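You operate a simulated robot arm through the tools that you are given. There is no shell and no other tool. Be economical: measure what you need, move in short steps, check, and stop when the job is done.

You are at the controls of a simulated two-armed robot. One attempt, no reset.

## Task
Pick up the jar marked "mung" from the top shelf of the grey rack with one hand, pass it to the other hand and put it on the second shelf from the bottom of the grey rack. Set down upright: jar.

It is judged by the outcome, as a careful person would: the job done as asked, and still so three seconds after it is handed in. It fails if anything else is knocked over, pushed out of place, dropped, spilled or broken.

## Robot
Two 7-joint arms with two-finger parallel grippers on one trunk, on a base that drives. Base frame: it is fixed to the floor where the robot stands at the start and does not move with it; the origin is under the middle of the robot, x ahead of it, y to its left, z up; the surface under the hand at the start is at about z = 0.96. Units: m, rad, N and s.
The left shoulder is at the start at [0.061, 0.198, 0.879], the right one opposite. With the tool pointing down near the work surface each hand reaches from about 0.1 to 0.64 m from the robot's upright axis, wherever it stands, measured 20 degrees to its own side. Places, roughly: second shelf of the grey rack [0.6, 0.2, 0.6]. Payload 1.57 kg a hand.
The tool frame of a hand sits at the grasp point between the pads (the TCP): z along the fingers, y along the line on which they close. The tips reach 0.03 m beyond it. The gripper opens to 0.11 m. The fingers are 0.024 m wide and 0.012 m thick; the gripper's body (0.048 by 0.112 m) begins 0.078 m behind the TCP.
Orientation is that of the tool frame in the base frame, as a unit quaternion [x, y, z, w]. With the fingers straight down and closing along the base's y, the tool's x points along the base's -x, its y along +y and its z along -z.

## Interface
- The arms move only by the tool jog_arm. It takes "left_motion", "right_motion" or both (then of equal length, played together; a hand with none holds still); each is a list of rows, each an object (a shift or turn left out is 0, a gripper value left out holds the last) with "offset": the shift along the tool's x, y, z in m, a list of three; "angular": the turn, a rotation vector about the tool's x, y, z in rad, a list of three; "jaw": the finger opening in m, from 0 to 0.11. In form: [{"offset": [dx, dy, dz], "angular": [wx, wy, wz], "jaw": jaw}, ...]. A call has 1 to 12 rows; each row is the pose to reach, as a shift and turn from the pose commanded when the call began, along the tool's axes at that moment. Rows are played at 5 a second. More than 0.05 m and 0.15 rad between two rows, or a gripper value outside its range, and nothing of the call is played. Where a pose cannot be reached the arm comes as near as it can. A force on the tool above 40 N (or 10 N above the force at the start of the call, whichever is more), or a blocked arm, ends the call early, and 0.2 s more pass. The fingers move at their own pace (about 0.072 m/s each) and stop on an object; they squeeze with about 43 N. The grip force told is the motor's: it shows also when the fingers shut on nothing. Time passes only in rows, and 0.2 s behind the last, so rows that repeat a pose let the fingers close. The reply holds the time, the measured pose of the TCP, the force on the tool along the base axes, the opening and the grip force, in the units named above and with some noise, with the torque about the TCP (base axes, N m) and any sound that the robot's microphone picked up.
- Cameras (640 x 400 px; columns grow to the right, rows downward): "scene" is now at [0.1235, 0.0137, 1.5315]; the picture's right is [0.14, -0.99, 0.00], its down [-0.10, -0.02, -0.99] and it looks along [0.99, 0.14, -0.10] (base axes); focal length 214 px, centre (320, 200). "left" rides on the left gripper at [0.07, -0.016, -0.141] in its tool frame; the picture's right is [0.23, 0.97, 0.00], its down [-0.85, 0.20, -0.48] and it looks along [-0.47, 0.11, 0.88] (tool axes); focal length 222 px, centre (320, 200). "right" rides on the right gripper at [0.07, 0.016, -0.141] in its tool frame; the picture's right is [-0.23, 0.97, 0.00], its down [-0.86, -0.20, -0.48] and it looks along [-0.47, -0.11, 0.88] (tool axes); focal length 222 px, centre (320, 200). There is no depth. A picture from a camera that has moved, and an enlarged one, comes with that camera's place and axes in the base frame and with its lens.
- grab_frame(camera): a new picture of that camera. No time passes.
- raise_lower(by): slides the trunk up (or, below 0, down) by that many m; the arms and the scene camera ride with it, the base frame stays. It gives what a move gives, with no picture.
- base_move(legs): drives the robot by 1 to 6 legs, each [ahead, left, turn to the left] in m, m and rad, along the robot's own axes; the way and the turn of a leg run together, so that a leg with both is an arc; at most 1.5 m and 3.142 rad a leg. The arms and the cameras ride along, it lands a little off, and it stops where it bumps. It gives what a move gives.
- aim_head(pan, tilt): turns the head with the scene camera to pan (to the left, within 1.501 rad either way) and tilt (down, from -0.506 to 1.204), counted from straight ahead of the robot. It gives what a move gives.
- inspect(camera, box): a new picture of the part [left, top, right, bottom] of that camera's present view, enlarged. No time passes.
- finish_job(): hands the job in; it is judged then, once.

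Go step by step. Nothing tells you exact positions but the pictures and the camera data: compare them with the known pose of the tool, close in by small moves and look again before you grip or let go. The budget is 120 turns and 100 pictures, counting those below and the enlarged ones. Unless the task says otherwise, let go and move clear before handing in, and close with one line.

The tools are called after "Request:" by a JSON object that holds its "op" and its "data". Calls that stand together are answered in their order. jog_arm: Moves the arms, as the interface text tells. Its arguments: {"type":"object","properties":{"left_motion":{"type":"array"},"right_motion":{"type":"array"}},"required":[]} The other tools are called the same way: raise_lower (by) slides the trunk up or down; base_move (legs) drives the base; aim_head (pan, tilt) turns the head that bears the scene camera; grab_frame (camera) takes a picture; inspect (camera, box) takes an enlarged picture of a part of a camera's view; finish_job () hands the job in.

At the start:

```text
time_s: 0.0
left_tool_pos: [0.3895, 0.2261, 0.9971]
left_tcp_rot: [0.0, 1.0, -0.001, -0.001]
left_force: [-0.1, 0.4, 0.4]
left_torque: [0.01, 0.02, -0.03]
left_grip_width: 0.1099
left_grip_force: 0.1
right_tool_pos: [0.3763, -0.0591, 0.9986]
right_tcp_rot: [-0.001, 1.0, -0.001, 0.0]
right_force: [0.3, -0.5, -1.1]
right_torque: [0.0, -0.01, -0.02]
right_grip_width: 0.11
right_grip_force: 0.1
trunk travel left (down, up): [-0.475, 0.515]
robot x, y, heading: [0.0001, -0.0017, 0.004]
head pan, tilt: [0.138, 0.103]
```

scene: 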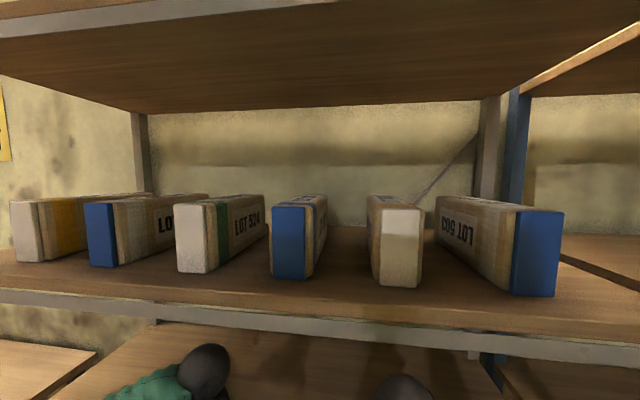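
right: 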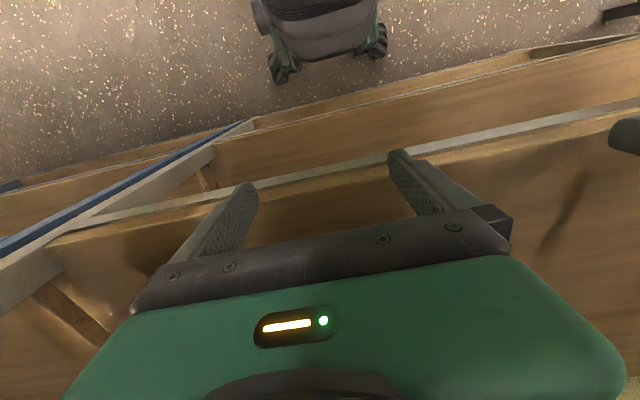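
left: 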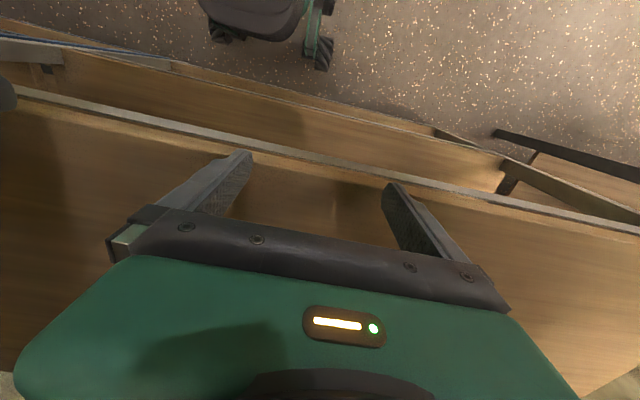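

I see a shelf bay with boxes ahead at eye height; the jar isn't visible yet. I look around with the head.

Request:
{"op": "aim_head", "data": {"pan": 0.14, "tilt": -0.5}}

Request:
{"op": "grab_frame", "data": {"camera": "scene"}}

Request:
{"op": "aim_head", "data": {"pan": 0.14, "tilt": 0.9}}

Request:
{"op": "grab_frame", "data": {"camera": "scene"}}

Request:
{"op": "aim_head", "data": {"pan": -0.9, "tilt": 0.1}}

Request:
{"op": "grab_frame", "data": {"camera": "scene"}}

Request:
{"op": "aim_head", "data": {"pan": 1.2, "tilt": 0.1}}

Request:
{"op": "grab_frame", "data": {"camera": "scene"}}

```text
time_s: 1.0
left_tool_pos: [0.3898, 0.2252, 0.9985]
left_tcp_rot: [0.001, 1.0, -0.001, 0.0]
left_force: [-0.9, 0.8, 0.4]
left_torque: [0.02, 0.03, 0.01]
left_grip_width: 0.11
left_grip_force: 0.0
right_tool_pos: [0.3755, -0.0581, 0.9989]
right_tcp_rot: [0.0, 1.0, -0.001, 0.0]
right_force: [-0.2, 0.2, 0.0]
right_torque: [0.01, 0.01, 0.04]
right_grip_width: 0.1099
right_grip_force: 0.1
trunk travel left (down, up): [-0.475, 0.515]
robot x, y, heading: [-0.001, -0.0001, -0.001]
head pan, tilt: [0.14, -0.499]
```

```text
96 pictures are left
camera scene: at [0.0989, 0.0105, 1.5809], right [0.14, -0.99, 0.0], down [0.47, 0.07, -0.88], along [0.87, 0.12, 0.48], focal length 214 px, centre (320, 200)
```

scene: 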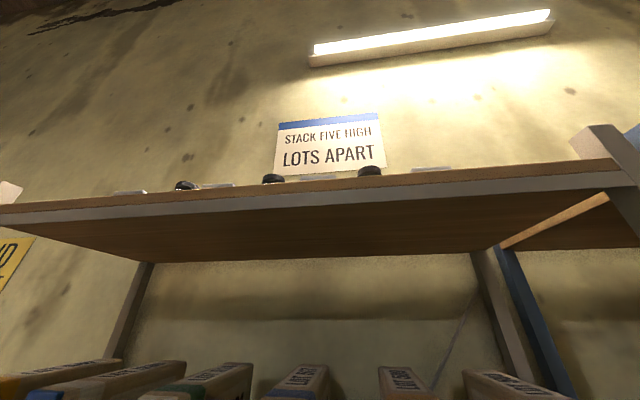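

```text
time_s: 2.5
left_tool_pos: [0.3898, 0.2257, 0.9988]
left_tcp_rot: [0.0, 1.0, -0.001, -0.001]
left_force: [-0.8, 0.7, -1.2]
left_torque: [-0.01, -0.02, 0.0]
left_grip_width: 0.1101
left_grip_force: 0.0
right_tool_pos: [0.3741, -0.0602, 0.9992]
right_tcp_rot: [0.0, 1.0, -0.001, 0.0]
right_force: [0.3, 0.8, 0.0]
right_torque: [0.02, -0.02, 0.03]
right_grip_width: 0.1099
right_grip_force: 0.0
trunk travel left (down, up): [-0.475, 0.515]
robot x, y, heading: [0.0005, -0.0008, 0.0]
head pan, tilt: [0.14, 0.901]
```

```text
95 pictures are left
camera scene: at [0.107, 0.0115, 1.461], right [0.14, -0.99, 0.0], down [-0.78, -0.11, -0.62], along [0.61, 0.09, -0.78], focal length 214 px, centre (320, 200)
```

scene: 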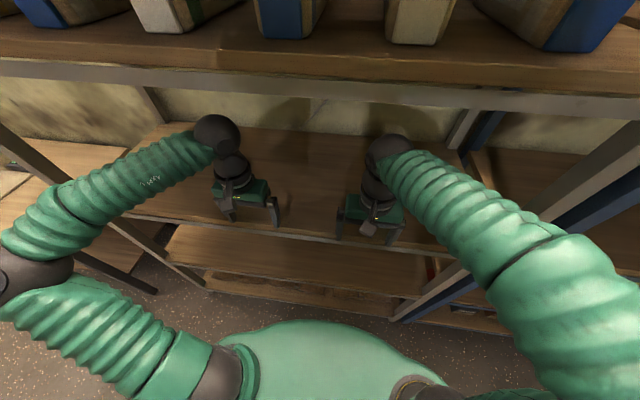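

```text
time_s: 3.8
left_tool_pos: [0.3893, 0.2247, 0.9988]
left_tcp_rot: [-0.001, 1.0, 0.0, 0.0]
left_force: [0.1, -0.5, 0.6]
left_torque: [0.0, 0.02, -0.03]
left_grip_width: 0.11
left_grip_force: 0.0
right_tool_pos: [0.3763, -0.0613, 0.9992]
right_tcp_rot: [0.001, 1.0, -0.001, 0.0]
right_force: [0.5, 0.2, 1.0]
right_torque: [0.0, 0.02, 0.02]
right_grip_width: 0.11
right_grip_force: 0.1
trunk travel left (down, up): [-0.475, 0.515]
robot x, y, heading: [-0.0016, 0.0006, 0.002]
head pan, tilt: [-0.901, 0.099]
```

```text
94 pictures are left
camera scene: at [0.0896, -0.0711, 1.5319], right [-0.78, -0.62, 0.0], down [-0.06, 0.08, -0.99], along [0.62, -0.78, -0.1], focal length 214 px, centre (320, 200)
```

scene: 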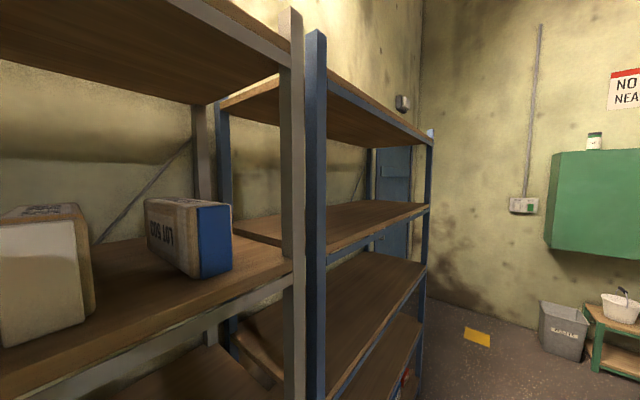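

```text
time_s: 5.8
left_tool_pos: [0.389, 0.2266, 0.9978]
left_tcp_rot: [0.001, 1.0, -0.001, 0.0]
left_force: [0.0, 0.3, -0.5]
left_torque: [0.01, 0.01, 0.01]
left_grip_width: 0.11
left_grip_force: 0.0
right_tool_pos: [0.3759, -0.0599, 0.9994]
right_tcp_rot: [0.0, 1.0, -0.001, 0.0]
right_force: [0.0, 0.3, -0.1]
right_torque: [0.0, 0.03, 0.01]
right_grip_width: 0.11
right_grip_force: 0.0
trunk travel left (down, up): [-0.475, 0.515]
robot x, y, heading: [-0.0021, 0.0023, -0.001]
head pan, tilt: [1.201, 0.099]
```

```text
93 pictures are left
camera scene: at [0.0656, 0.0869, 1.5319], right [0.93, -0.36, 0.0], down [-0.04, -0.09, -0.99], along [0.36, 0.93, -0.1], focal length 214 px, centre (320, 200)
```

scene: 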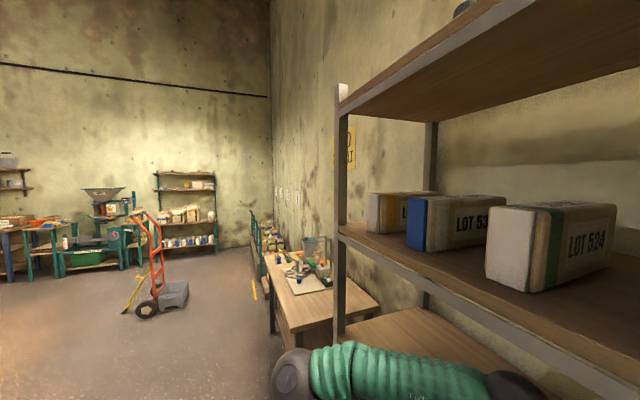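

The top shelf is at about z 1.77 and the rack front near x≈0.39. I back off, raise the trunk and look at the top shelf.

Request:
{"op": "base_move", "data": {"legs": [[-0.3, 0, 0]]}}

Request:
{"op": "raise_lower", "data": {"by": 0.5}}

Request:
{"op": "aim_head", "data": {"pan": 0.14, "tilt": 0.35}}

Request:
{"op": "grab_frame", "data": {"camera": "scene"}}

```text
time_s: 7.9
left_tool_pos: [0.0879, 0.2251, 0.9982]
left_tcp_rot: [0.004, 1.0, -0.001, -0.001]
left_force: [-1.0, -0.3, -0.1]
left_torque: [-0.01, -0.02, 0.0]
left_grip_width: 0.11
left_grip_force: 0.0
right_tool_pos: [0.0711, -0.0613, 0.9988]
right_tcp_rot: [0.003, 1.0, -0.001, 0.0]
right_force: [-0.1, -0.6, -0.1]
right_torque: [-0.01, -0.02, 0.03]
right_grip_width: 0.1098
right_grip_force: 0.1
trunk travel left (down, up): [-0.475, 0.515]
robot x, y, heading: [-0.3067, 0.0009, -0.005]
head pan, tilt: [1.201, 0.099]
```

```text
refused: 0.5 is not a number from -0.4 to 0.4
```

```text
time_s: 9.2
left_tool_pos: [0.0869, 0.2236, 0.9986]
left_tcp_rot: [0.004, 1.0, -0.001, 0.0]
left_force: [-0.1, 0.5, -0.2]
left_torque: [-0.01, -0.02, -0.01]
left_grip_width: 0.1099
left_grip_force: 0.0
right_tool_pos: [0.0713, -0.0617, 0.9994]
right_tcp_rot: [0.003, 1.0, -0.001, 0.0]
right_force: [0.1, 0.3, 0.0]
right_torque: [0.02, 0.0, 0.0]
right_grip_width: 0.11
right_grip_force: 0.0
trunk travel left (down, up): [-0.475, 0.515]
robot x, y, heading: [-0.3018, 0.0016, -0.006]
head pan, tilt: [0.14, 0.351]
```

```text
92 pictures are left
camera scene: at [-0.1792, 0.0143, 1.5085], right [0.13, -0.99, 0.0], down [-0.34, -0.05, -0.94], along [0.93, 0.12, -0.35], focal length 214 px, centre (320, 200)
```

scene: 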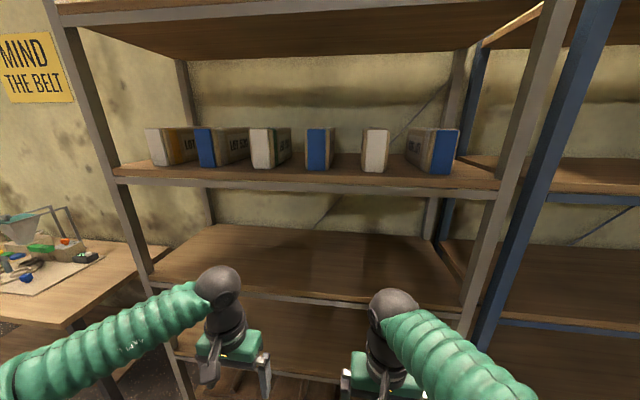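

Request:
{"op": "raise_lower", "data": {"by": 0.4}}

Request:
{"op": "raise_lower", "data": {"by": 0.11}}

Request:
{"op": "grab_frame", "data": {"camera": "scene"}}

```text
time_s: 13.0
left_tool_pos: [0.0866, 0.2237, 1.3985]
left_tcp_rot: [0.003, 1.0, 0.0, 0.0]
left_force: [0.2, 0.1, 0.2]
left_torque: [0.01, -0.02, 0.01]
left_grip_width: 0.11
left_grip_force: 0.1
right_tool_pos: [0.0713, -0.0618, 1.3996]
right_tcp_rot: [0.003, 1.0, -0.001, 0.001]
right_force: [0.2, -0.4, 0.0]
right_torque: [-0.01, -0.02, 0.02]
right_grip_width: 0.1098
right_grip_force: 0.1
trunk travel left (down, up): [-0.875, 0.115]
robot x, y, heading: [-0.303, 0.0026, -0.006]
head pan, tilt: [0.14, 0.351]
```

```text
time_s: 14.4
left_tool_pos: [0.0862, 0.2238, 1.5091]
left_tcp_rot: [0.003, 1.0, 0.0, 0.001]
left_force: [0.2, -0.1, -0.1]
left_torque: [0.02, -0.02, -0.01]
left_grip_width: 0.1102
left_grip_force: 0.1
right_tool_pos: [0.0714, -0.0618, 1.509]
right_tcp_rot: [0.004, 1.0, -0.002, 0.0]
right_force: [0.4, -0.8, -0.2]
right_torque: [0.02, 0.0, 0.02]
right_grip_width: 0.1101
right_grip_force: 0.0
trunk travel left (down, up): [-0.985, 0.005]
robot x, y, heading: [-0.2995, -0.0, -0.008]
head pan, tilt: [0.14, 0.351]
```

```text
91 pictures are left
camera scene: at [-0.1786, 0.0148, 2.0184], right [0.13, -0.99, 0.0], down [-0.34, -0.05, -0.94], along [0.93, 0.12, -0.35], focal length 214 px, centre (320, 200)
```

scene: 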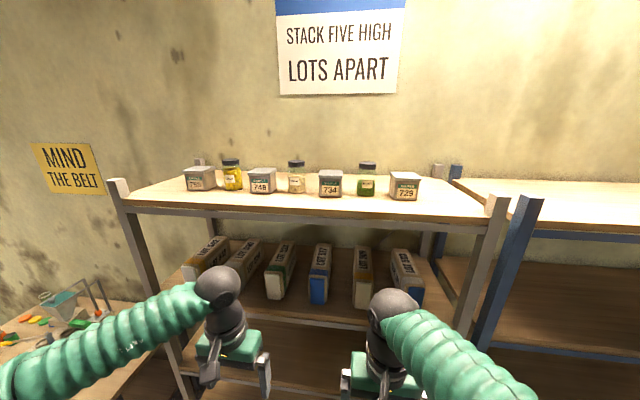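

Request:
{"op": "inspect", "data": {"camera": "scene", "box": [170, 140, 330, 220]}}

Request:
{"op": "inspect", "data": {"camera": "scene", "box": [280, 140, 440, 220]}}

```text
4.00 times, centred on (250, 180) of scene
camera zoom: at [-0.1786, 0.0148, 2.0184], right [0.13, -0.99, 0.0], down [-0.34, -0.05, -0.94], along [0.93, 0.12, -0.35], focal length 858 px, centre (600, 280)
```

zoom: 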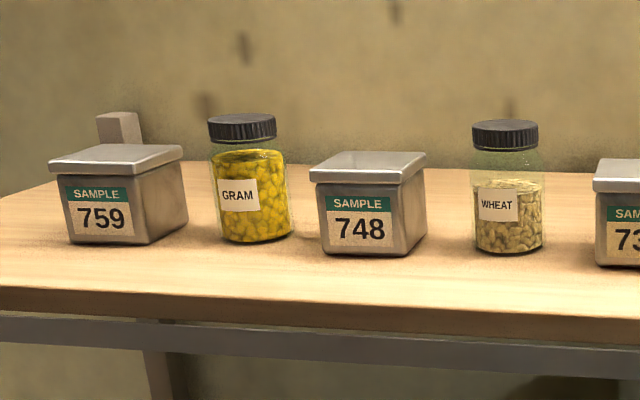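

```text
4.00 times, centred on (360, 180) of scene
camera zoom: at [-0.1786, 0.0148, 2.0184], right [0.13, -0.99, 0.0], down [-0.34, -0.05, -0.94], along [0.93, 0.12, -0.35], focal length 858 px, centre (160, 280)
```

zoom: 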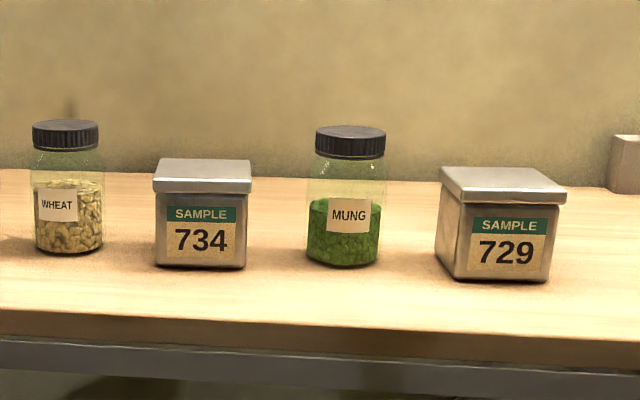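

The "MUNG" jar is third from the left, around (0.53, -0.05), base at z≈1.78, about 0.064 wide and 0.107 tall. The right hand will pick it with a nearly level forward approach; I first bring it to that attitude while clear of the rack.

Request:
{"op": "jog_arm", "data": {"right_motion": [{"offset": [0, 0, -0.045], "angular": [0, -0.136, 0]}, {"offset": [0, 0, -0.09], "angular": [0, -0.272, 0]}, {"offset": [0, 0, -0.135], "angular": [0, -0.408, 0]}, {"offset": [0, 0, -0.18], "angular": [0, -0.544, 0]}, {"offset": [0, 0, -0.225], "angular": [0, -0.68, 0]}, {"offset": [0, 0, -0.27], "angular": [0, -0.816, 0]}, {"offset": [0, 0, -0.315], "angular": [0, -0.952, 0]}, {"offset": [-0.01, 0, -0.36], "angular": [0, -1.088, 0]}, {"offset": [-0.02, 0, -0.39], "angular": [0, -1.22, 0]}, {"offset": [-0.03, 0, -0.4], "angular": [0, -1.22, 0]}, {"offset": [-0.03, 0, -0.4], "angular": [0, -1.22, 0]}]}}

Request:
{"op": "grab_frame", "data": {"camera": "scene"}}

Request:
{"op": "grab_frame", "data": {"camera": "right"}}

```text
time_s: 16.8
left_tool_pos: [0.0881, 0.2235, 1.509]
left_tcp_rot: [0.004, 1.0, 0.0, 0.001]
left_force: [0.2, -0.7, -0.5]
left_torque: [-0.04, 0.0, -0.01]
left_grip_width: 0.1102
left_grip_force: 0.0
right_tool_pos: [0.1069, -0.0608, 1.9056]
right_tcp_rot: [0.003, 0.819, -0.003, 0.573]
right_force: [0.0, -0.2, 0.0]
right_torque: [0.0, -0.02, 0.04]
right_grip_width: 0.11
right_grip_force: 0.1
right hand out of reach, approached as far as the arm can: row 5, 6, 7, 8, 9, 10, 11
trunk travel left (down, up): [-0.985, 0.005]
robot x, y, heading: [-0.3014, 0.0014, -0.007]
head pan, tilt: [0.14, 0.351]
```

```text
88 pictures are left
camera scene: at [-0.1792, 0.0132, 2.0185], right [0.13, -0.99, 0.0], down [-0.34, -0.05, -0.94], along [0.93, 0.12, -0.34], focal length 214 px, centre (320, 200)
```

scene: 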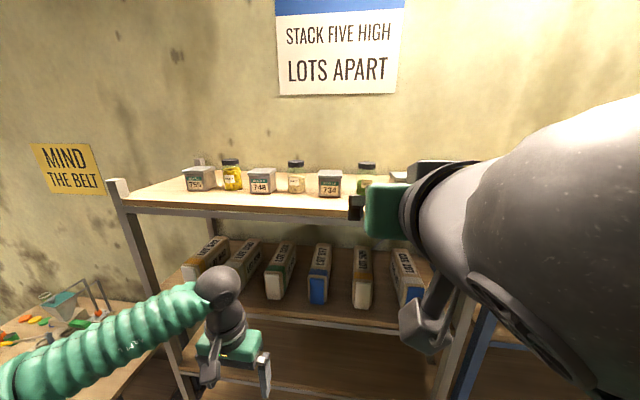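

```text
87 pictures are left
camera right: at [-0.0488, -0.045, 1.8896], right [0.09, 0.97, 0.21], down [-0.16, -0.2, 0.97], along [0.98, -0.12, 0.14], focal length 222 px, centre (320, 200)
```

right: 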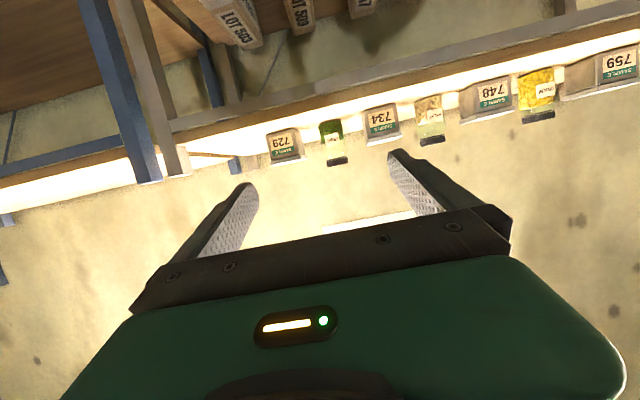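

The forward attitude (20° down) is reached, and both cameras agree on the jar at about (0.525, -0.048), top z≈1.886. I drive up to the rack with the hand short of the jar.

Request:
{"op": "base_move", "data": {"legs": [[0.31, 0.012, 0.006]]}}

Request:
{"op": "grab_frame", "data": {"camera": "right"}}

Request:
{"op": "grab_frame", "data": {"camera": "scene"}}

```text
time_s: 18.9
left_tool_pos: [0.3582, 0.2445, 1.5143]
left_tcp_rot: [0.001, 1.0, 0.001, 0.009]
left_force: [0.9, 0.1, -0.2]
left_torque: [-0.03, 0.02, 0.0]
left_grip_width: 0.1099
left_grip_force: 0.1
right_tool_pos: [0.3744, -0.039, 1.9139]
right_tcp_rot: [-0.003, 0.813, 0.0, 0.582]
right_force: [0.1, -0.6, 0.2]
right_torque: [0.01, 0.0, 0.04]
right_grip_width: 0.1101
right_grip_force: 0.1
trunk travel left (down, up): [-0.985, 0.005]
robot x, y, heading: [0.0015, 0.0138, 0.004]
head pan, tilt: [0.14, 0.351]
```

```text
86 pictures are left
camera right: at [0.2197, -0.0242, 1.894], right [0.07, 0.97, 0.21], down [-0.18, -0.2, 0.96], along [0.98, -0.11, 0.16], focal length 222 px, centre (320, 200)
```

right: 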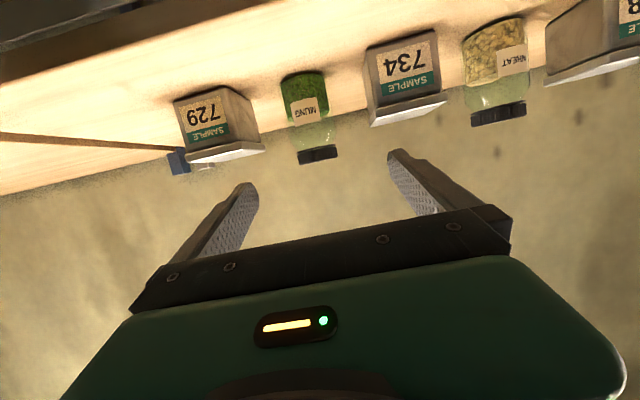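

```text
85 pictures are left
camera scene: at [0.0695, 0.0372, 2.0207], right [0.14, -0.99, 0.01], down [-0.31, -0.05, -0.95], along [0.94, 0.13, -0.32], focal length 214 px, centre (320, 200)
```

scene: 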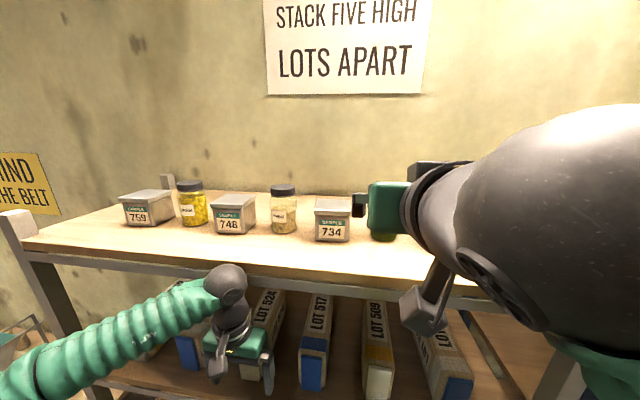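

The hand landed about 4 cm short with the whole robot tilted back ~0.02 rad, so something may be touching. I check whether that's transient.

Request:
{"op": "jog_arm", "data": {"right_motion": [{"offset": [0, 0, 0]}, {"offset": [0, 0, 0]}, {"offset": [0, 0, 0]}]}}

Request:
{"op": "aim_head", "data": {"pan": 0.3, "tilt": 1.15}}

Request:
{"op": "grab_frame", "data": {"camera": "scene"}}

Request:
{"op": "aim_head", "data": {"pan": -0.5, "tilt": 1.15}}

Request:
{"op": "grab_frame", "data": {"camera": "scene"}}

Request:
{"op": "grab_frame", "data": {"camera": "left"}}

```text
time_s: 19.9
left_tool_pos: [0.3591, 0.2458, 1.5148]
left_tcp_rot: [0.002, 1.0, 0.006, 0.009]
left_force: [0.0, 0.2, -0.1]
left_torque: [-0.06, -0.01, -0.03]
left_grip_width: 0.1098
left_grip_force: 0.0
right_tool_pos: [0.3854, -0.036, 1.9119]
right_tcp_rot: [-0.003, 0.813, 0.001, 0.582]
right_force: [0.8, 1.7, -0.6]
right_torque: [-0.05, 0.01, -0.11]
right_grip_width: 0.1101
right_grip_force: 0.1
trunk travel left (down, up): [-0.985, 0.005]
robot x, y, heading: [-0.0038, 0.0156, 0.012]
head pan, tilt: [0.14, 0.351]
stopped in row 3 (right hand): the arm was blocked; the commanded pose is now the measured one
```

```text
time_s: 21.1
left_tool_pos: [0.3579, 0.2464, 1.5148]
left_tcp_rot: [-0.005, 1.0, 0.01, 0.007]
left_force: [0.3, -0.2, 0.2]
left_torque: [0.0, -0.01, 0.01]
left_grip_width: 0.1101
left_grip_force: 0.0
right_tool_pos: [0.3873, -0.0376, 1.9113]
right_tcp_rot: [-0.007, 0.813, 0.009, 0.583]
right_force: [-0.2, 1.4, -0.4]
right_torque: [-0.01, 0.0, -0.05]
right_grip_width: 0.1098
right_grip_force: 0.0
trunk travel left (down, up): [-0.985, 0.005]
robot x, y, heading: [0.0011, 0.0224, 0.023]
head pan, tilt: [0.3, 1.15]
```

```text
84 pictures are left
camera scene: at [-0.0097, 0.0472, 1.957], right [0.32, -0.95, 0.02], down [-0.84, -0.29, -0.45], along [0.43, 0.13, -0.89], focal length 214 px, centre (320, 200)
```

scene: 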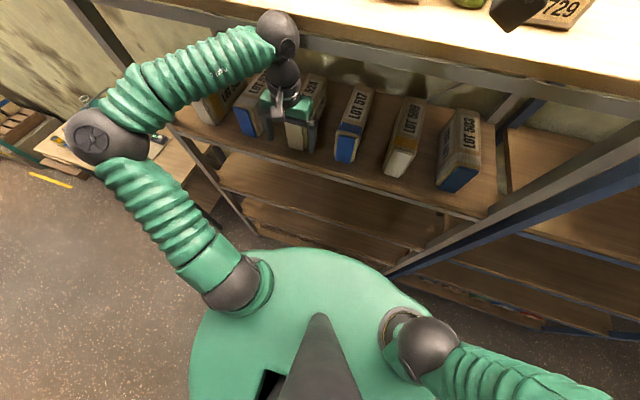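

```text
time_s: 22.2
left_tool_pos: [0.3582, 0.2472, 1.514]
left_tcp_rot: [-0.004, 1.0, 0.009, 0.008]
left_force: [-0.3, 0.0, 0.5]
left_torque: [0.0, -0.02, 0.0]
left_grip_width: 0.1101
left_grip_force: 0.1
right_tool_pos: [0.3865, -0.0366, 1.9112]
right_tcp_rot: [-0.007, 0.813, 0.008, 0.583]
right_force: [-0.9, 0.3, 0.6]
right_torque: [0.02, -0.03, 0.04]
right_grip_width: 0.1098
right_grip_force: 0.0
trunk travel left (down, up): [-0.985, 0.005]
robot x, y, heading: [0.0021, 0.0173, 0.023]
head pan, tilt: [-0.499, 1.15]
```

```text
83 pictures are left
camera scene: at [-0.0137, 0.0008, 1.9569], right [-0.46, -0.89, -0.02], down [-0.79, 0.42, -0.45], along [0.41, -0.19, -0.89], focal length 214 px, centre (320, 200)
```

scene: 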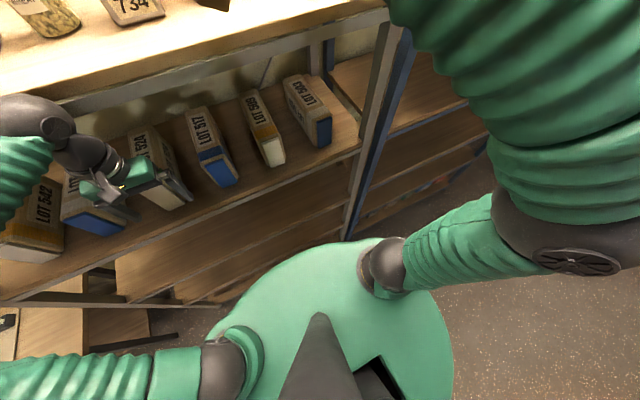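

```text
82 pictures are left
camera left: at [0.2865, 0.2258, 1.6554], right [-0.24, 0.97, 0.02], down [0.85, 0.2, 0.5], along [0.48, 0.13, -0.87], focal length 222 px, centre (320, 200)
```

left: 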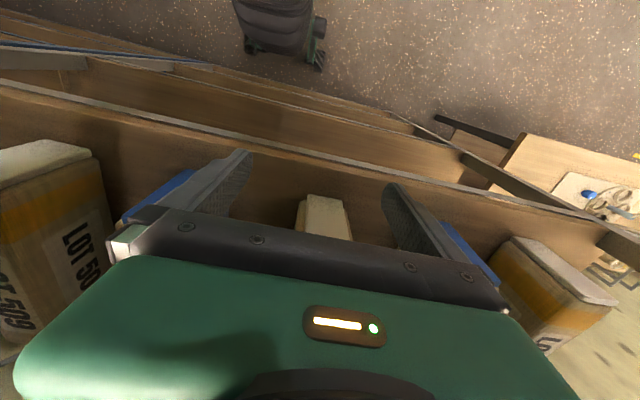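

The left wrist is against the top shelf's edge beam. I back straight out right away and then tuck the left arm away.

Request:
{"op": "base_move", "data": {"legs": [[-0.3, 0, 0]]}}

Request:
{"op": "aim_head", "data": {"pan": 0.14, "tilt": 0.35}}

Request:
{"op": "grab_frame", "data": {"camera": "scene"}}

```text
time_s: 22.9
left_tool_pos: [0.3516, 0.2859, 1.5031]
left_tcp_rot: [-0.001, 0.999, 0.043, -0.01]
left_force: [3.8, 5.2, -5.1]
left_torque: [-0.52, 0.58, 0.09]
left_grip_width: 0.11
left_grip_force: 0.0
right_tool_pos: [0.4132, 0.0005, 1.9243]
right_tcp_rot: [-0.023, 0.802, 0.043, 0.595]
right_force: [1.6, 1.8, 0.1]
right_torque: [-0.08, 0.18, -0.09]
right_grip_width: 0.1101
right_grip_force: 0.1
trunk travel left (down, up): [-0.985, 0.005]
robot x, y, heading: [-0.0137, 0.0608, 0.103]
head pan, tilt: [-0.499, 1.15]
stopped in leg 1: the robot was blocked; the commanded pose is now the measured one
```

```text
time_s: 24.0
left_tool_pos: [0.4414, 0.2967, 1.4775]
left_tcp_rot: [-0.016, 0.999, 0.022, -0.032]
left_force: [1.5, 1.0, 2.6]
left_torque: [-0.18, 0.08, 0.01]
left_grip_width: 0.1101
left_grip_force: 0.1
right_tool_pos: [0.527, 0.0243, 1.8698]
right_tcp_rot: [-0.031, 0.832, 0.023, 0.553]
right_force: [0.6, -1.1, 0.3]
right_torque: [-0.05, -0.06, -0.07]
right_grip_width: 0.1099
right_grip_force: 0.1
trunk travel left (down, up): [-0.985, 0.005]
robot x, y, heading: [-0.0063, 0.0579, 0.086]
head pan, tilt: [0.14, 0.351]
```

```text
81 pictures are left
camera scene: at [0.1218, 0.0574, 2.0171], right [0.23, -0.97, -0.01], down [-0.34, -0.07, -0.94], along [0.91, 0.22, -0.35], focal length 214 px, centre (320, 200)
```

scene: 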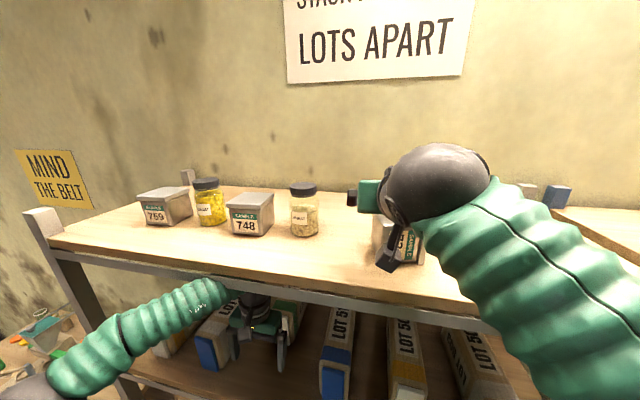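

The left wrist slipped beneath the beam and snagged on the way out; the right hand swung over sample box 734. I look closely before any further move.

Request:
{"op": "grab_frame", "data": {"camera": "right"}}

Request:
{"op": "grab_frame", "data": {"camera": "left"}}

Request:
{"op": "inspect", "data": {"camera": "scene", "box": [180, 260, 340, 400]}}

Request:
{"op": "inspect", "data": {"camera": "scene", "box": [320, 160, 480, 300]}}

```text
80 pictures are left
camera right: at [0.3691, 0.027, 1.8616], right [0.01, 0.98, 0.21], down [-0.09, -0.21, 0.97], along [1.0, -0.03, 0.09], focal length 222 px, centre (320, 200)
```

right: 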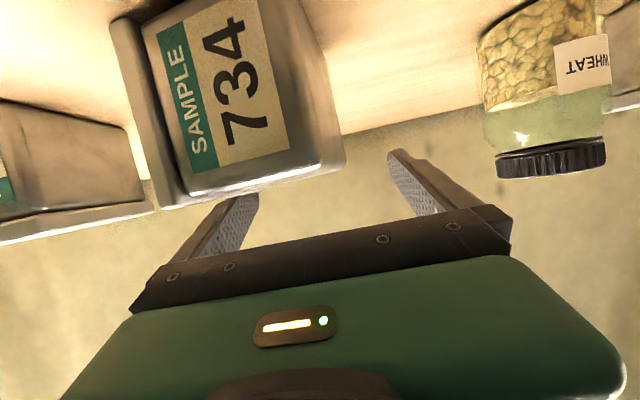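

```text
79 pictures are left
camera left: at [0.3823, 0.271, 1.6233], right [-0.26, 0.96, 0.06], down [0.88, 0.21, 0.43], along [0.4, 0.16, -0.9], focal length 222 px, centre (320, 200)
```

left: 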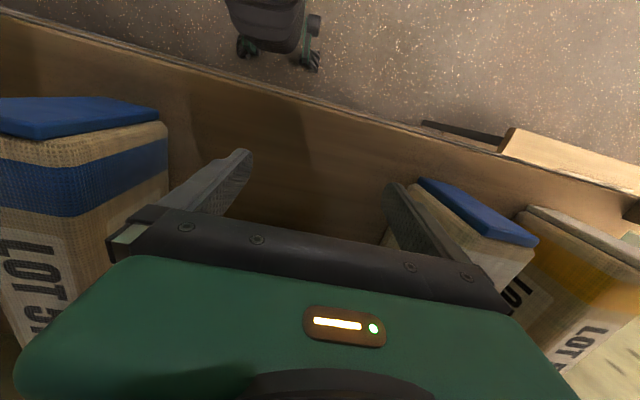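

```text
2.86 times, centred on (260, 330) of scene
camera zoom: at [0.1218, 0.0574, 2.0171], right [0.23, -0.97, -0.01], down [-0.34, -0.07, -0.94], along [0.91, 0.22, -0.35], focal length 613 px, centre (491, -171)
```

zoom: 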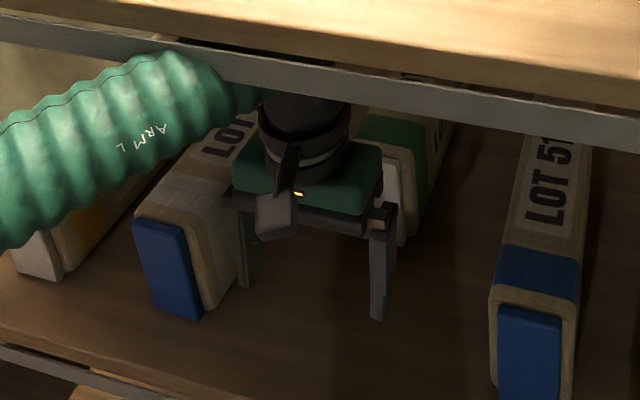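

```text
2.86 times, centred on (400, 230) of scene
camera zoom: at [0.1218, 0.0574, 2.0171], right [0.23, -0.97, -0.01], down [-0.34, -0.07, -0.94], along [0.91, 0.22, -0.35], focal length 613 px, centre (91, 114)
```

zoom: 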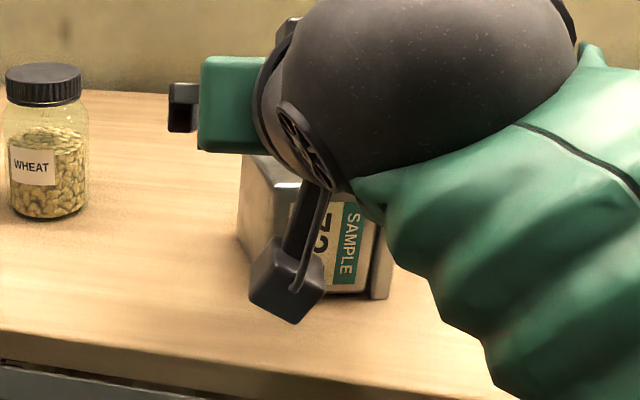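

Sample box 734 appears to have been tipped by the swing. I first withdraw the right hand up and back, then assess.

Request:
{"op": "jog_arm", "data": {"right_motion": [{"offset": [0, 0, -0.015]}, {"offset": [0, 0, -0.03]}, {"offset": [0, 0, -0.05]}, {"offset": [0, 0, -0.075]}, {"offset": [0, 0, -0.1]}, {"offset": [0, 0, -0.13]}, {"offset": [0, 0, -0.16]}]}}

Request:
{"op": "grab_frame", "data": {"camera": "right"}}

Request:
{"op": "grab_frame", "data": {"camera": "scene"}}

```text
time_s: 25.8
left_tool_pos: [0.44, 0.3041, 1.477]
left_tcp_rot: [-0.018, 0.999, 0.02, -0.033]
left_force: [-0.2, 0.0, 0.6]
left_torque: [0.0, 0.01, 0.0]
left_grip_width: 0.1102
left_grip_force: 0.0
right_tool_pos: [0.4033, 0.0056, 1.915]
right_tcp_rot: [-0.016, 0.846, -0.001, 0.533]
right_force: [-0.6, -0.2, 0.5]
right_torque: [0.03, 0.0, 0.05]
right_grip_width: 0.1099
right_grip_force: 0.0
trunk travel left (down, up): [-0.985, 0.005]
robot x, y, heading: [-0.005, 0.056, 0.092]
head pan, tilt: [0.14, 0.351]
stopped in row 7 (right hand): the arm was blocked; the commanded pose is now the measured one
```

```text
76 pictures are left
camera right: at [0.245, 0.0174, 1.9144], right [0.07, 0.98, 0.19], down [-0.06, -0.18, 0.98], along [1.0, -0.08, 0.04], focal length 222 px, centre (320, 200)
```

right: 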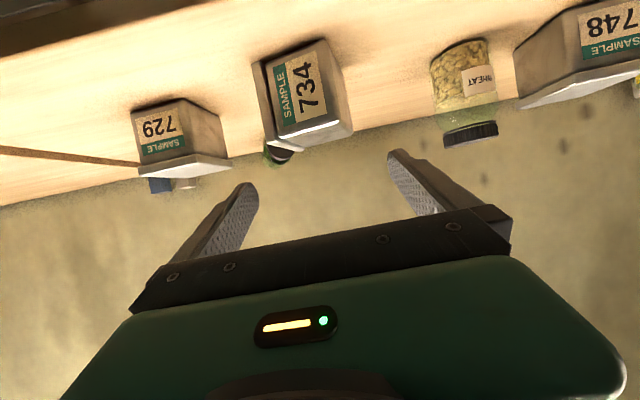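

```text
75 pictures are left
camera scene: at [0.1276, 0.0515, 2.0279], right [-0.02, -1.0, 0.0], down [-0.25, 0.01, -0.97], along [0.97, -0.02, -0.25], focal length 214 px, centre (320, 200)
```

scene: 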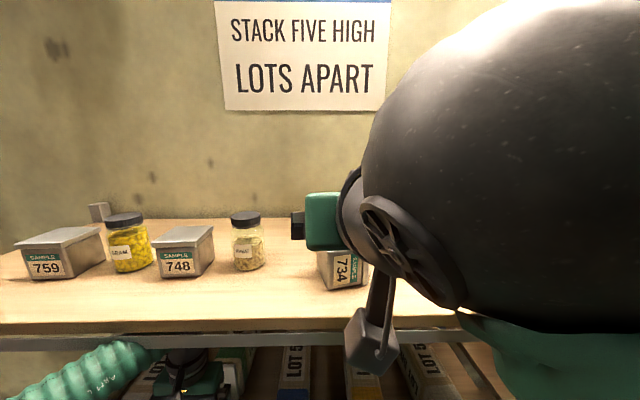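

The right arm is also pressing on the head, so I'll keep the head still. Now I free the left arm: lower slightly, then pull straight out of the bay.

Request:
{"op": "jog_arm", "data": {"left_motion": [{"offset": [0, 0, 0.02]}, {"offset": [0, 0, 0.035]}, {"offset": [0.03, -0.001, 0.037]}, {"offset": [0.06, -0.002, 0.039]}, {"offset": [0.1, -0.003, 0.042]}, {"offset": [0.14, -0.004, 0.045]}, {"offset": [0.18, -0.005, 0.047]}, {"offset": [0.22, -0.006, 0.05]}]}}

Request:
{"op": "grab_frame", "data": {"camera": "left"}}

Request:
{"op": "grab_frame", "data": {"camera": "scene"}}

```text
time_s: 27.6
left_tool_pos: [0.2145, 0.2958, 1.4417]
left_tcp_rot: [-0.02, 0.999, 0.017, -0.029]
left_force: [0.2, -0.1, 0.1]
left_torque: [-0.02, -0.03, -0.01]
left_grip_width: 0.1099
left_grip_force: 0.1
right_tool_pos: [0.3921, 0.0167, 1.9188]
right_tcp_rot: [-0.021, 0.843, 0.001, 0.537]
right_force: [0.2, -0.5, 0.1]
right_torque: [-0.01, 0.03, -0.03]
right_grip_width: 0.1103
right_grip_force: 0.1
trunk travel left (down, up): [-0.985, 0.005]
robot x, y, heading: [-0.0045, 0.0561, 0.09]
head pan, tilt: [0.14, 0.351]
```

```text
74 pictures are left
camera left: at [0.154, 0.2713, 1.5881], right [-0.27, 0.96, 0.05], down [0.87, 0.22, 0.43], along [0.41, 0.16, -0.9], focal length 222 px, centre (320, 200)
```

left: 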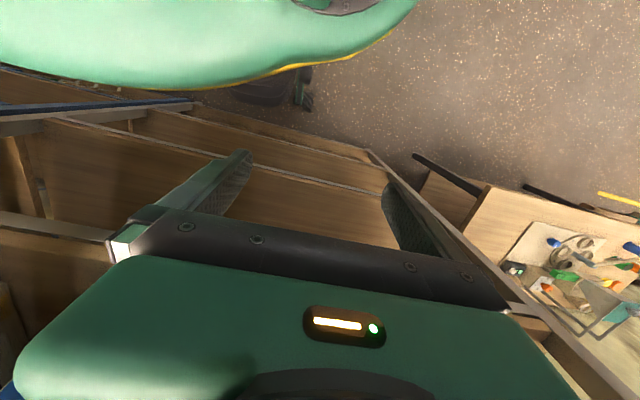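

```text
73 pictures are left
camera scene: at [0.1166, 0.0592, 2.0276], right [-0.03, -1.0, 0.0], down [-0.25, 0.01, -0.97], along [0.97, -0.03, -0.25], focal length 214 px, centre (320, 200)
```

scene: 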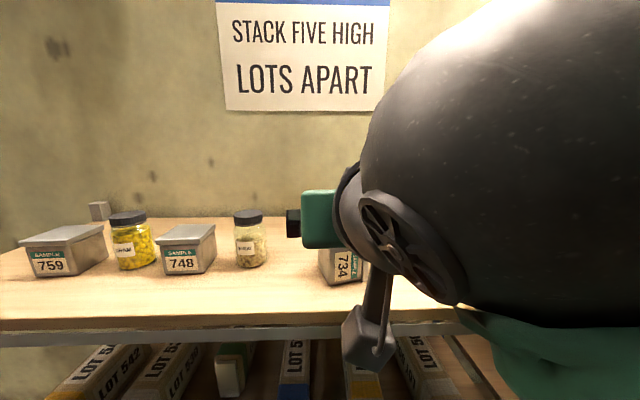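

The left arm is out. I back the base away and square up to inspect the whole rack.

Request:
{"op": "base_move", "data": {"legs": [[-0.3, 0, 0], [0, 0, -0.09]]}}

Request:
{"op": "grab_frame", "data": {"camera": "scene"}}

Request:
{"op": "grab_frame", "data": {"camera": "right"}}

```text
time_s: 30.1
left_tool_pos: [-0.0721, 0.2466, 1.4428]
left_tcp_rot: [0.023, 0.999, 0.018, -0.028]
left_force: [-0.8, -0.5, 0.5]
left_torque: [0.0, -0.04, 0.0]
left_grip_width: 0.1103
left_grip_force: 0.1
right_tool_pos: [0.0835, -0.0492, 1.9183]
right_tcp_rot: [0.016, 0.844, -0.021, 0.536]
right_force: [-1.1, -0.4, 0.4]
right_torque: [0.02, 0.02, -0.02]
right_grip_width: 0.1101
right_grip_force: 0.1
trunk travel left (down, up): [-0.985, 0.005]
robot x, y, heading: [-0.3068, 0.0257, 0.005]
head pan, tilt: [0.14, 0.351]
```

```text
72 pictures are left
camera scene: at [-0.1894, 0.0185, 2.0265], right [-0.11, -0.99, 0.0], down [-0.26, 0.03, -0.96], along [0.96, -0.1, -0.26], focal length 214 px, centre (320, 200)
```

scene: 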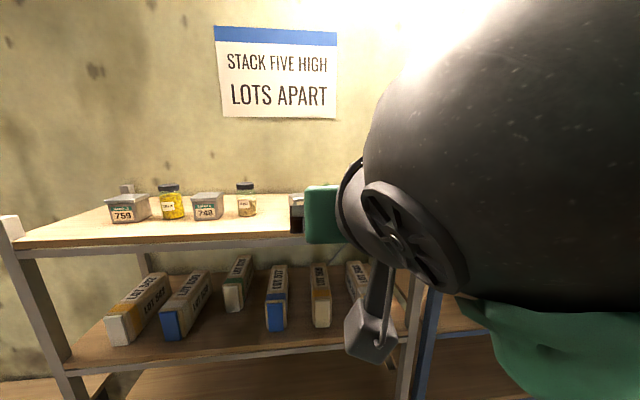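

```text
71 pictures are left
camera right: at [-0.0737, -0.0257, 1.916], right [0.15, 0.97, 0.19], down [-0.08, -0.18, 0.98], along [0.99, -0.16, 0.05], focal length 222 px, centre (320, 200)
```

right: 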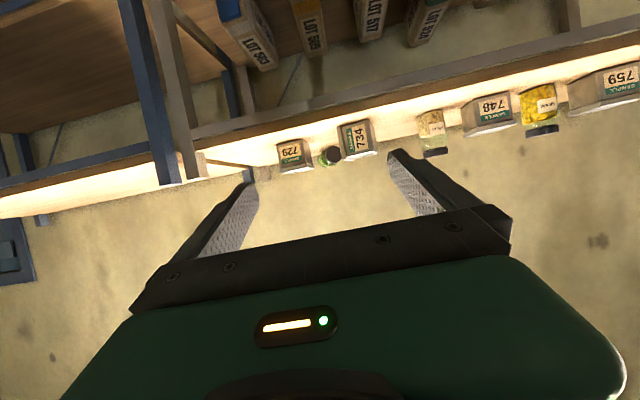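

The mung jar seems to have toppled too. I bring the right arm back down clear of the head to see properly.

Request:
{"op": "jog_arm", "data": {"right_motion": [{"offset": [0.02, 0, 0.0]}, {"offset": [0.06, 0, 0]}, {"offset": [0.1, 0, 0], "angular": [0, 0.1, 0]}, {"offset": [0.14, 0, 0], "angular": [0, 0.2, 0]}, {"offset": [0.18, 0, 0], "angular": [0, 0.3, 0]}, {"offset": [0.22, 0, 0], "angular": [0, 0.4, 0]}, {"offset": [0.26, 0, 0], "angular": [0, 0.5, 0]}, {"offset": [0.3, 0, 0], "angular": [0, 0.6, 0]}, {"offset": [0.34, 0, 0], "angular": [0, 0.7, 0]}]}}

Request:
{"op": "aim_head", "data": {"pan": 0.14, "tilt": 0.3}}

Request:
{"op": "grab_frame", "data": {"camera": "scene"}}

```text
time_s: 32.1
left_tool_pos: [-0.0667, 0.2498, 1.4427]
left_tcp_rot: [0.022, 0.999, 0.017, -0.03]
left_force: [-0.5, 0.7, -0.4]
left_torque: [0.01, 0.01, -0.01]
left_grip_width: 0.1097
left_grip_force: 0.1
right_tool_pos: [-0.0428, 0.0594, 1.613]
right_tcp_rot: [0.024, 0.97, -0.016, 0.241]
right_force: [0.0, 0.3, -0.4]
right_torque: [-0.04, -0.01, -0.05]
right_grip_width: 0.11
right_grip_force: 0.0
right hand out of reach, approached as far as the arm can: row 1, 2, 3, 4, 5, 6, 7, 8, 9
trunk travel left (down, up): [-0.985, 0.005]
robot x, y, heading: [-0.3069, 0.0293, 0.003]
head pan, tilt: [0.14, 0.351]
```

```text
time_s: 32.8
left_tool_pos: [-0.0679, 0.2461, 1.4429]
left_tcp_rot: [0.023, 0.999, 0.018, -0.029]
left_force: [-0.5, 0.0, 0.2]
left_torque: [0.0, -0.04, -0.03]
left_grip_width: 0.1099
left_grip_force: 0.0
right_tool_pos: [-0.0425, 0.0566, 1.612]
right_tcp_rot: [0.024, 0.97, -0.016, 0.242]
right_force: [-0.4, -0.7, -0.8]
right_torque: [0.03, -0.01, 0.03]
right_grip_width: 0.1102
right_grip_force: 0.1
trunk travel left (down, up): [-0.985, 0.005]
robot x, y, heading: [-0.3095, 0.0283, 0.005]
head pan, tilt: [0.14, 0.3]
```

```text
70 pictures are left
camera scene: at [-0.1852, 0.0415, 2.0233], right [0.14, -0.99, 0.0], down [-0.29, -0.04, -0.95], along [0.94, 0.14, -0.3], focal length 214 px, centre (320, 200)
```

scene: 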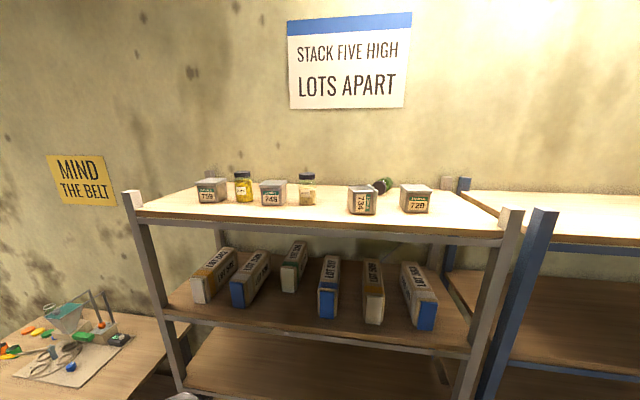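

Request:
{"op": "inspect", "data": {"camera": "scene", "box": [280, 155, 440, 235]}}

Request:
{"op": "inspect", "data": {"camera": "scene", "box": [180, 230, 450, 340]}}

```text
4.00 times, centred on (360, 195) of scene
camera zoom: at [-0.1852, 0.0415, 2.0233], right [0.14, -0.99, 0.0], down [-0.29, -0.04, -0.95], along [0.94, 0.14, -0.3], focal length 858 px, centre (160, 220)
```

zoom: 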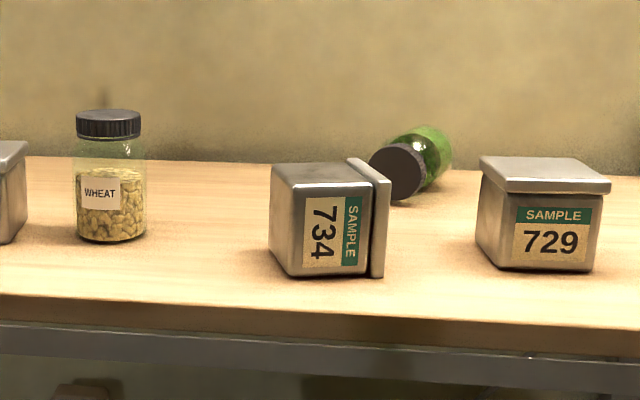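

```text
2.37 times, centred on (315, 285) of scene
camera zoom: at [-0.1852, 0.0415, 2.0233], right [0.14, -0.99, 0.0], down [-0.29, -0.04, -0.95], along [0.94, 0.14, -0.3], focal length 508 px, centre (332, -2)
```

zoom: 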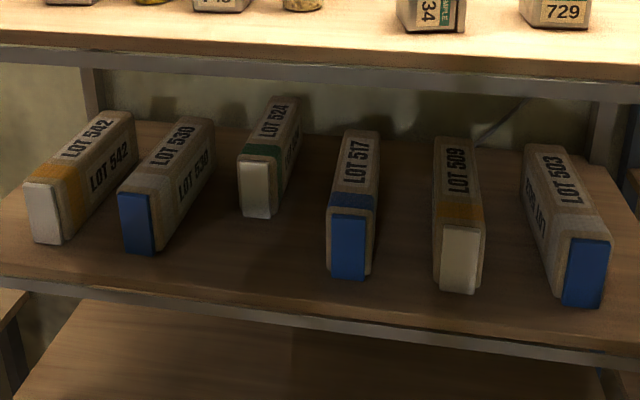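

State: 734 lies on its side at about (0.49, 0.00), the mung jar lies behind it (lid near (0.66,-0.07)), and LOT 524 was pushed back 0.10 m. I will put all of that right: first 734. I shift the base left so the right arm stays clear of the head, and raise the right hand level.

Request:
{"op": "base_move", "data": {"legs": [[0, 0.18, -0.005]]}}

Request:
{"op": "jog_arm", "data": {"right_motion": [{"offset": [-0.002, -0.046, 0.002]}, {"offset": [-0.004, -0.092, 0.004]}, {"offset": [-0.005, -0.138, 0.006]}, {"offset": [-0.007, -0.184, 0.008], "angular": [0, -0.12, 0]}, {"offset": [-0.009, -0.2295, 0.01], "angular": [0, -0.24, 0]}, {"offset": [-0.036, -0.229, -0.01], "angular": [0, -0.36, 0]}, {"offset": [-0.062, -0.229, -0.03], "angular": [0, -0.48, 0]}, {"offset": [-0.089, -0.229, -0.05], "angular": [0, -0.6, 0]}, {"offset": [-0.116, -0.229, -0.07], "angular": [0, -0.72, 0]}, {"offset": [-0.142, -0.228, -0.09], "angular": [0, -0.84, 0]}, {"offset": [-0.169, -0.228, -0.11], "angular": [0, -0.96, 0]}, {"offset": [-0.196, -0.228, -0.129], "angular": [0, -1.08, 0]}]}}

Request:
{"op": "grab_frame", "data": {"camera": "scene"}}

Request:
{"op": "grab_frame", "data": {"camera": "right"}}

```text
time_s: 34.3
left_tool_pos: [-0.0685, 0.4015, 1.4468]
left_tcp_rot: [0.024, 0.999, 0.027, -0.03]
left_force: [-0.1, 0.2, 0.2]
left_torque: [0.01, 0.02, -0.02]
left_grip_width: 0.1102
left_grip_force: 0.1
right_tool_pos: [-0.0438, 0.2083, 1.614]
right_tcp_rot: [0.027, 0.97, -0.006, 0.242]
right_force: [1.0, -1.0, 0.8]
right_torque: [0.07, 0.08, 0.02]
right_grip_width: 0.1098
right_grip_force: 0.1
trunk travel left (down, up): [-0.985, 0.005]
robot x, y, heading: [-0.3067, 0.2098, 0.006]
head pan, tilt: [0.14, 0.3]
```

```text
time_s: 35.5
left_tool_pos: [-0.0667, 0.442, 1.4393]
left_tcp_rot: [0.022, 0.999, 0.013, -0.03]
left_force: [0.5, -0.2, 0.6]
left_torque: [0.0, 0.0, 0.04]
left_grip_width: 0.1102
left_grip_force: 0.1
right_tool_pos: [0.0027, 0.2156, 1.5123]
right_tcp_rot: [0.043, 0.947, -0.048, 0.315]
right_force: [0.0, 0.5, 0.4]
right_torque: [-0.03, 0.01, 0.0]
right_grip_width: 0.1099
right_grip_force: 0.0
right hand out of reach, approached as far as the arm can: row 1, 2, 3, 4, 5
trunk travel left (down, up): [-0.985, 0.005]
robot x, y, heading: [-0.3111, 0.2089, 0.008]
head pan, tilt: [0.14, 0.3]
stopped in row 5 (right hand): the force on the tool passed its limit at 49 N (the readings are from after the stop); the commanded pose is now the measured one
```

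```text
67 pictures are left
camera scene: at [-0.1841, 0.2288, 2.0231], right [0.14, -0.99, 0.0], down [-0.29, -0.05, -0.95], along [0.94, 0.14, -0.3], focal length 214 px, centre (320, 200)
```

scene: 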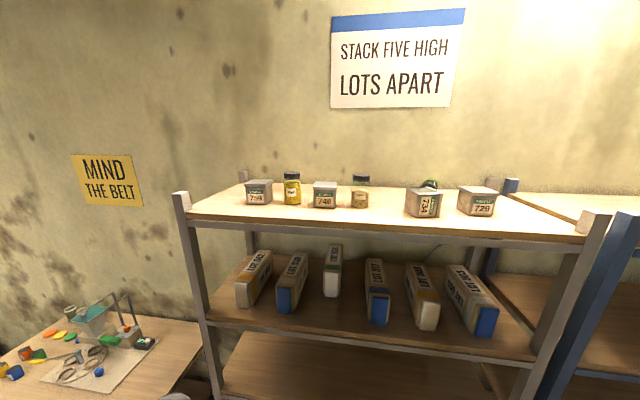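

```text
66 pictures are left
camera right: at [-0.1351, 0.25, 1.5828], right [0.29, 0.95, 0.07], down [0.38, -0.18, 0.91], along [0.88, -0.23, -0.41], focal length 222 px, centre (320, 200)
```

right: 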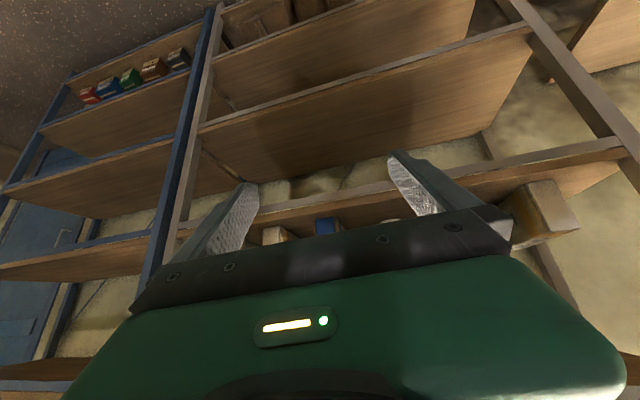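

The right arm is in an awkward fold. I look down at it before moving it further.

Request:
{"op": "aim_head", "data": {"pan": -0.2, "tilt": 1.15}}

Request:
{"op": "grab_frame", "data": {"camera": "scene"}}

```text
time_s: 36.7
left_tool_pos: [-0.0698, 0.4486, 1.4388]
left_tcp_rot: [0.024, 0.999, 0.011, -0.029]
left_force: [0.4, -0.1, -0.2]
left_torque: [-0.01, -0.01, 0.0]
left_grip_width: 0.1102
left_grip_force: 0.1
right_tool_pos: [-0.0001, 0.2223, 1.5121]
right_tcp_rot: [0.041, 0.946, -0.048, 0.317]
right_force: [0.1, 0.0, 1.3]
right_torque: [0.02, 0.02, 0.0]
right_grip_width: 0.11
right_grip_force: 0.0
trunk travel left (down, up): [-0.985, 0.005]
robot x, y, heading: [-0.312, 0.2089, 0.007]
head pan, tilt: [-0.201, 1.15]
```

```text
65 pictures are left
camera scene: at [-0.2211, 0.2216, 1.9541], right [-0.2, -0.98, 0.01], down [-0.9, 0.17, -0.41], along [0.4, -0.09, -0.91], focal length 214 px, centre (320, 200)
```

scene: 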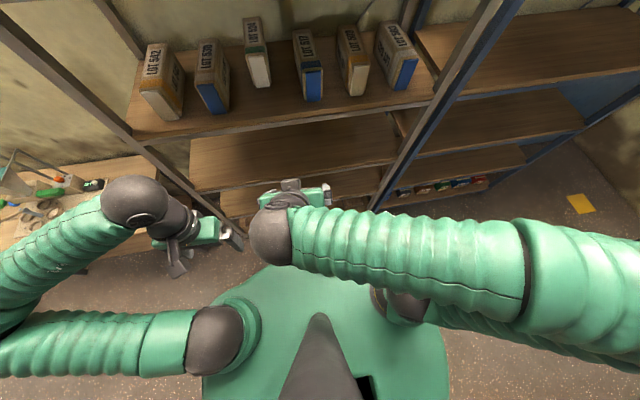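

Request:
{"op": "jog_arm", "data": {"right_motion": [{"offset": [-0.014, -0.036, 0.013]}, {"offset": [-0.028, -0.071, 0.026]}, {"offset": [-0.041, -0.107, 0.04]}, {"offset": [-0.055, -0.142, 0.053]}, {"offset": [-0.055, -0.142, 0.053]}]}}

Request:
{"op": "grab_frame", "data": {"camera": "scene"}}

```text
time_s: 37.9
left_tool_pos: [-0.0678, 0.4274, 1.4427]
left_tcp_rot: [0.024, 0.999, 0.018, -0.03]
left_force: [0.1, 0.0, 0.2]
left_torque: [-0.02, 0.04, -0.03]
left_grip_width: 0.1101
left_grip_force: 0.0
right_tool_pos: [0.0841, 0.0644, 1.4415]
right_tcp_rot: [0.043, 0.947, -0.043, 0.316]
right_force: [-0.4, 0.3, -0.6]
right_torque: [0.02, 0.0, -0.02]
right_grip_width: 0.1098
right_grip_force: 0.1
right hand out of reach, approached as far as the arm can: row 1, 2, 3, 4, 5
trunk travel left (down, up): [-0.985, 0.005]
robot x, y, heading: [-0.3126, 0.2078, 0.004]
head pan, tilt: [-0.201, 1.15]
```

```text
64 pictures are left
camera scene: at [-0.2205, 0.1959, 1.9541], right [-0.2, -0.98, 0.0], down [-0.9, 0.18, -0.41], along [0.4, -0.08, -0.91], focal length 214 px, centre (320, 200)
```

scene: 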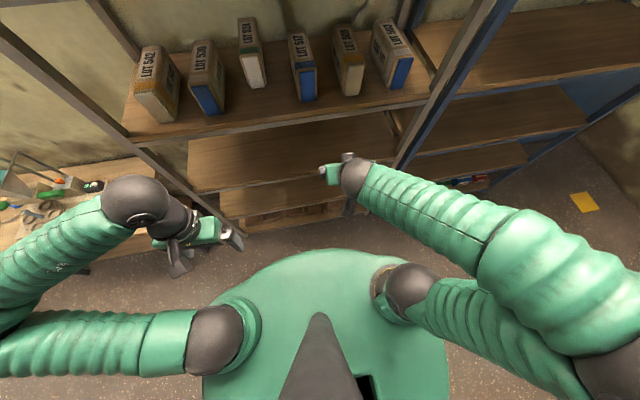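

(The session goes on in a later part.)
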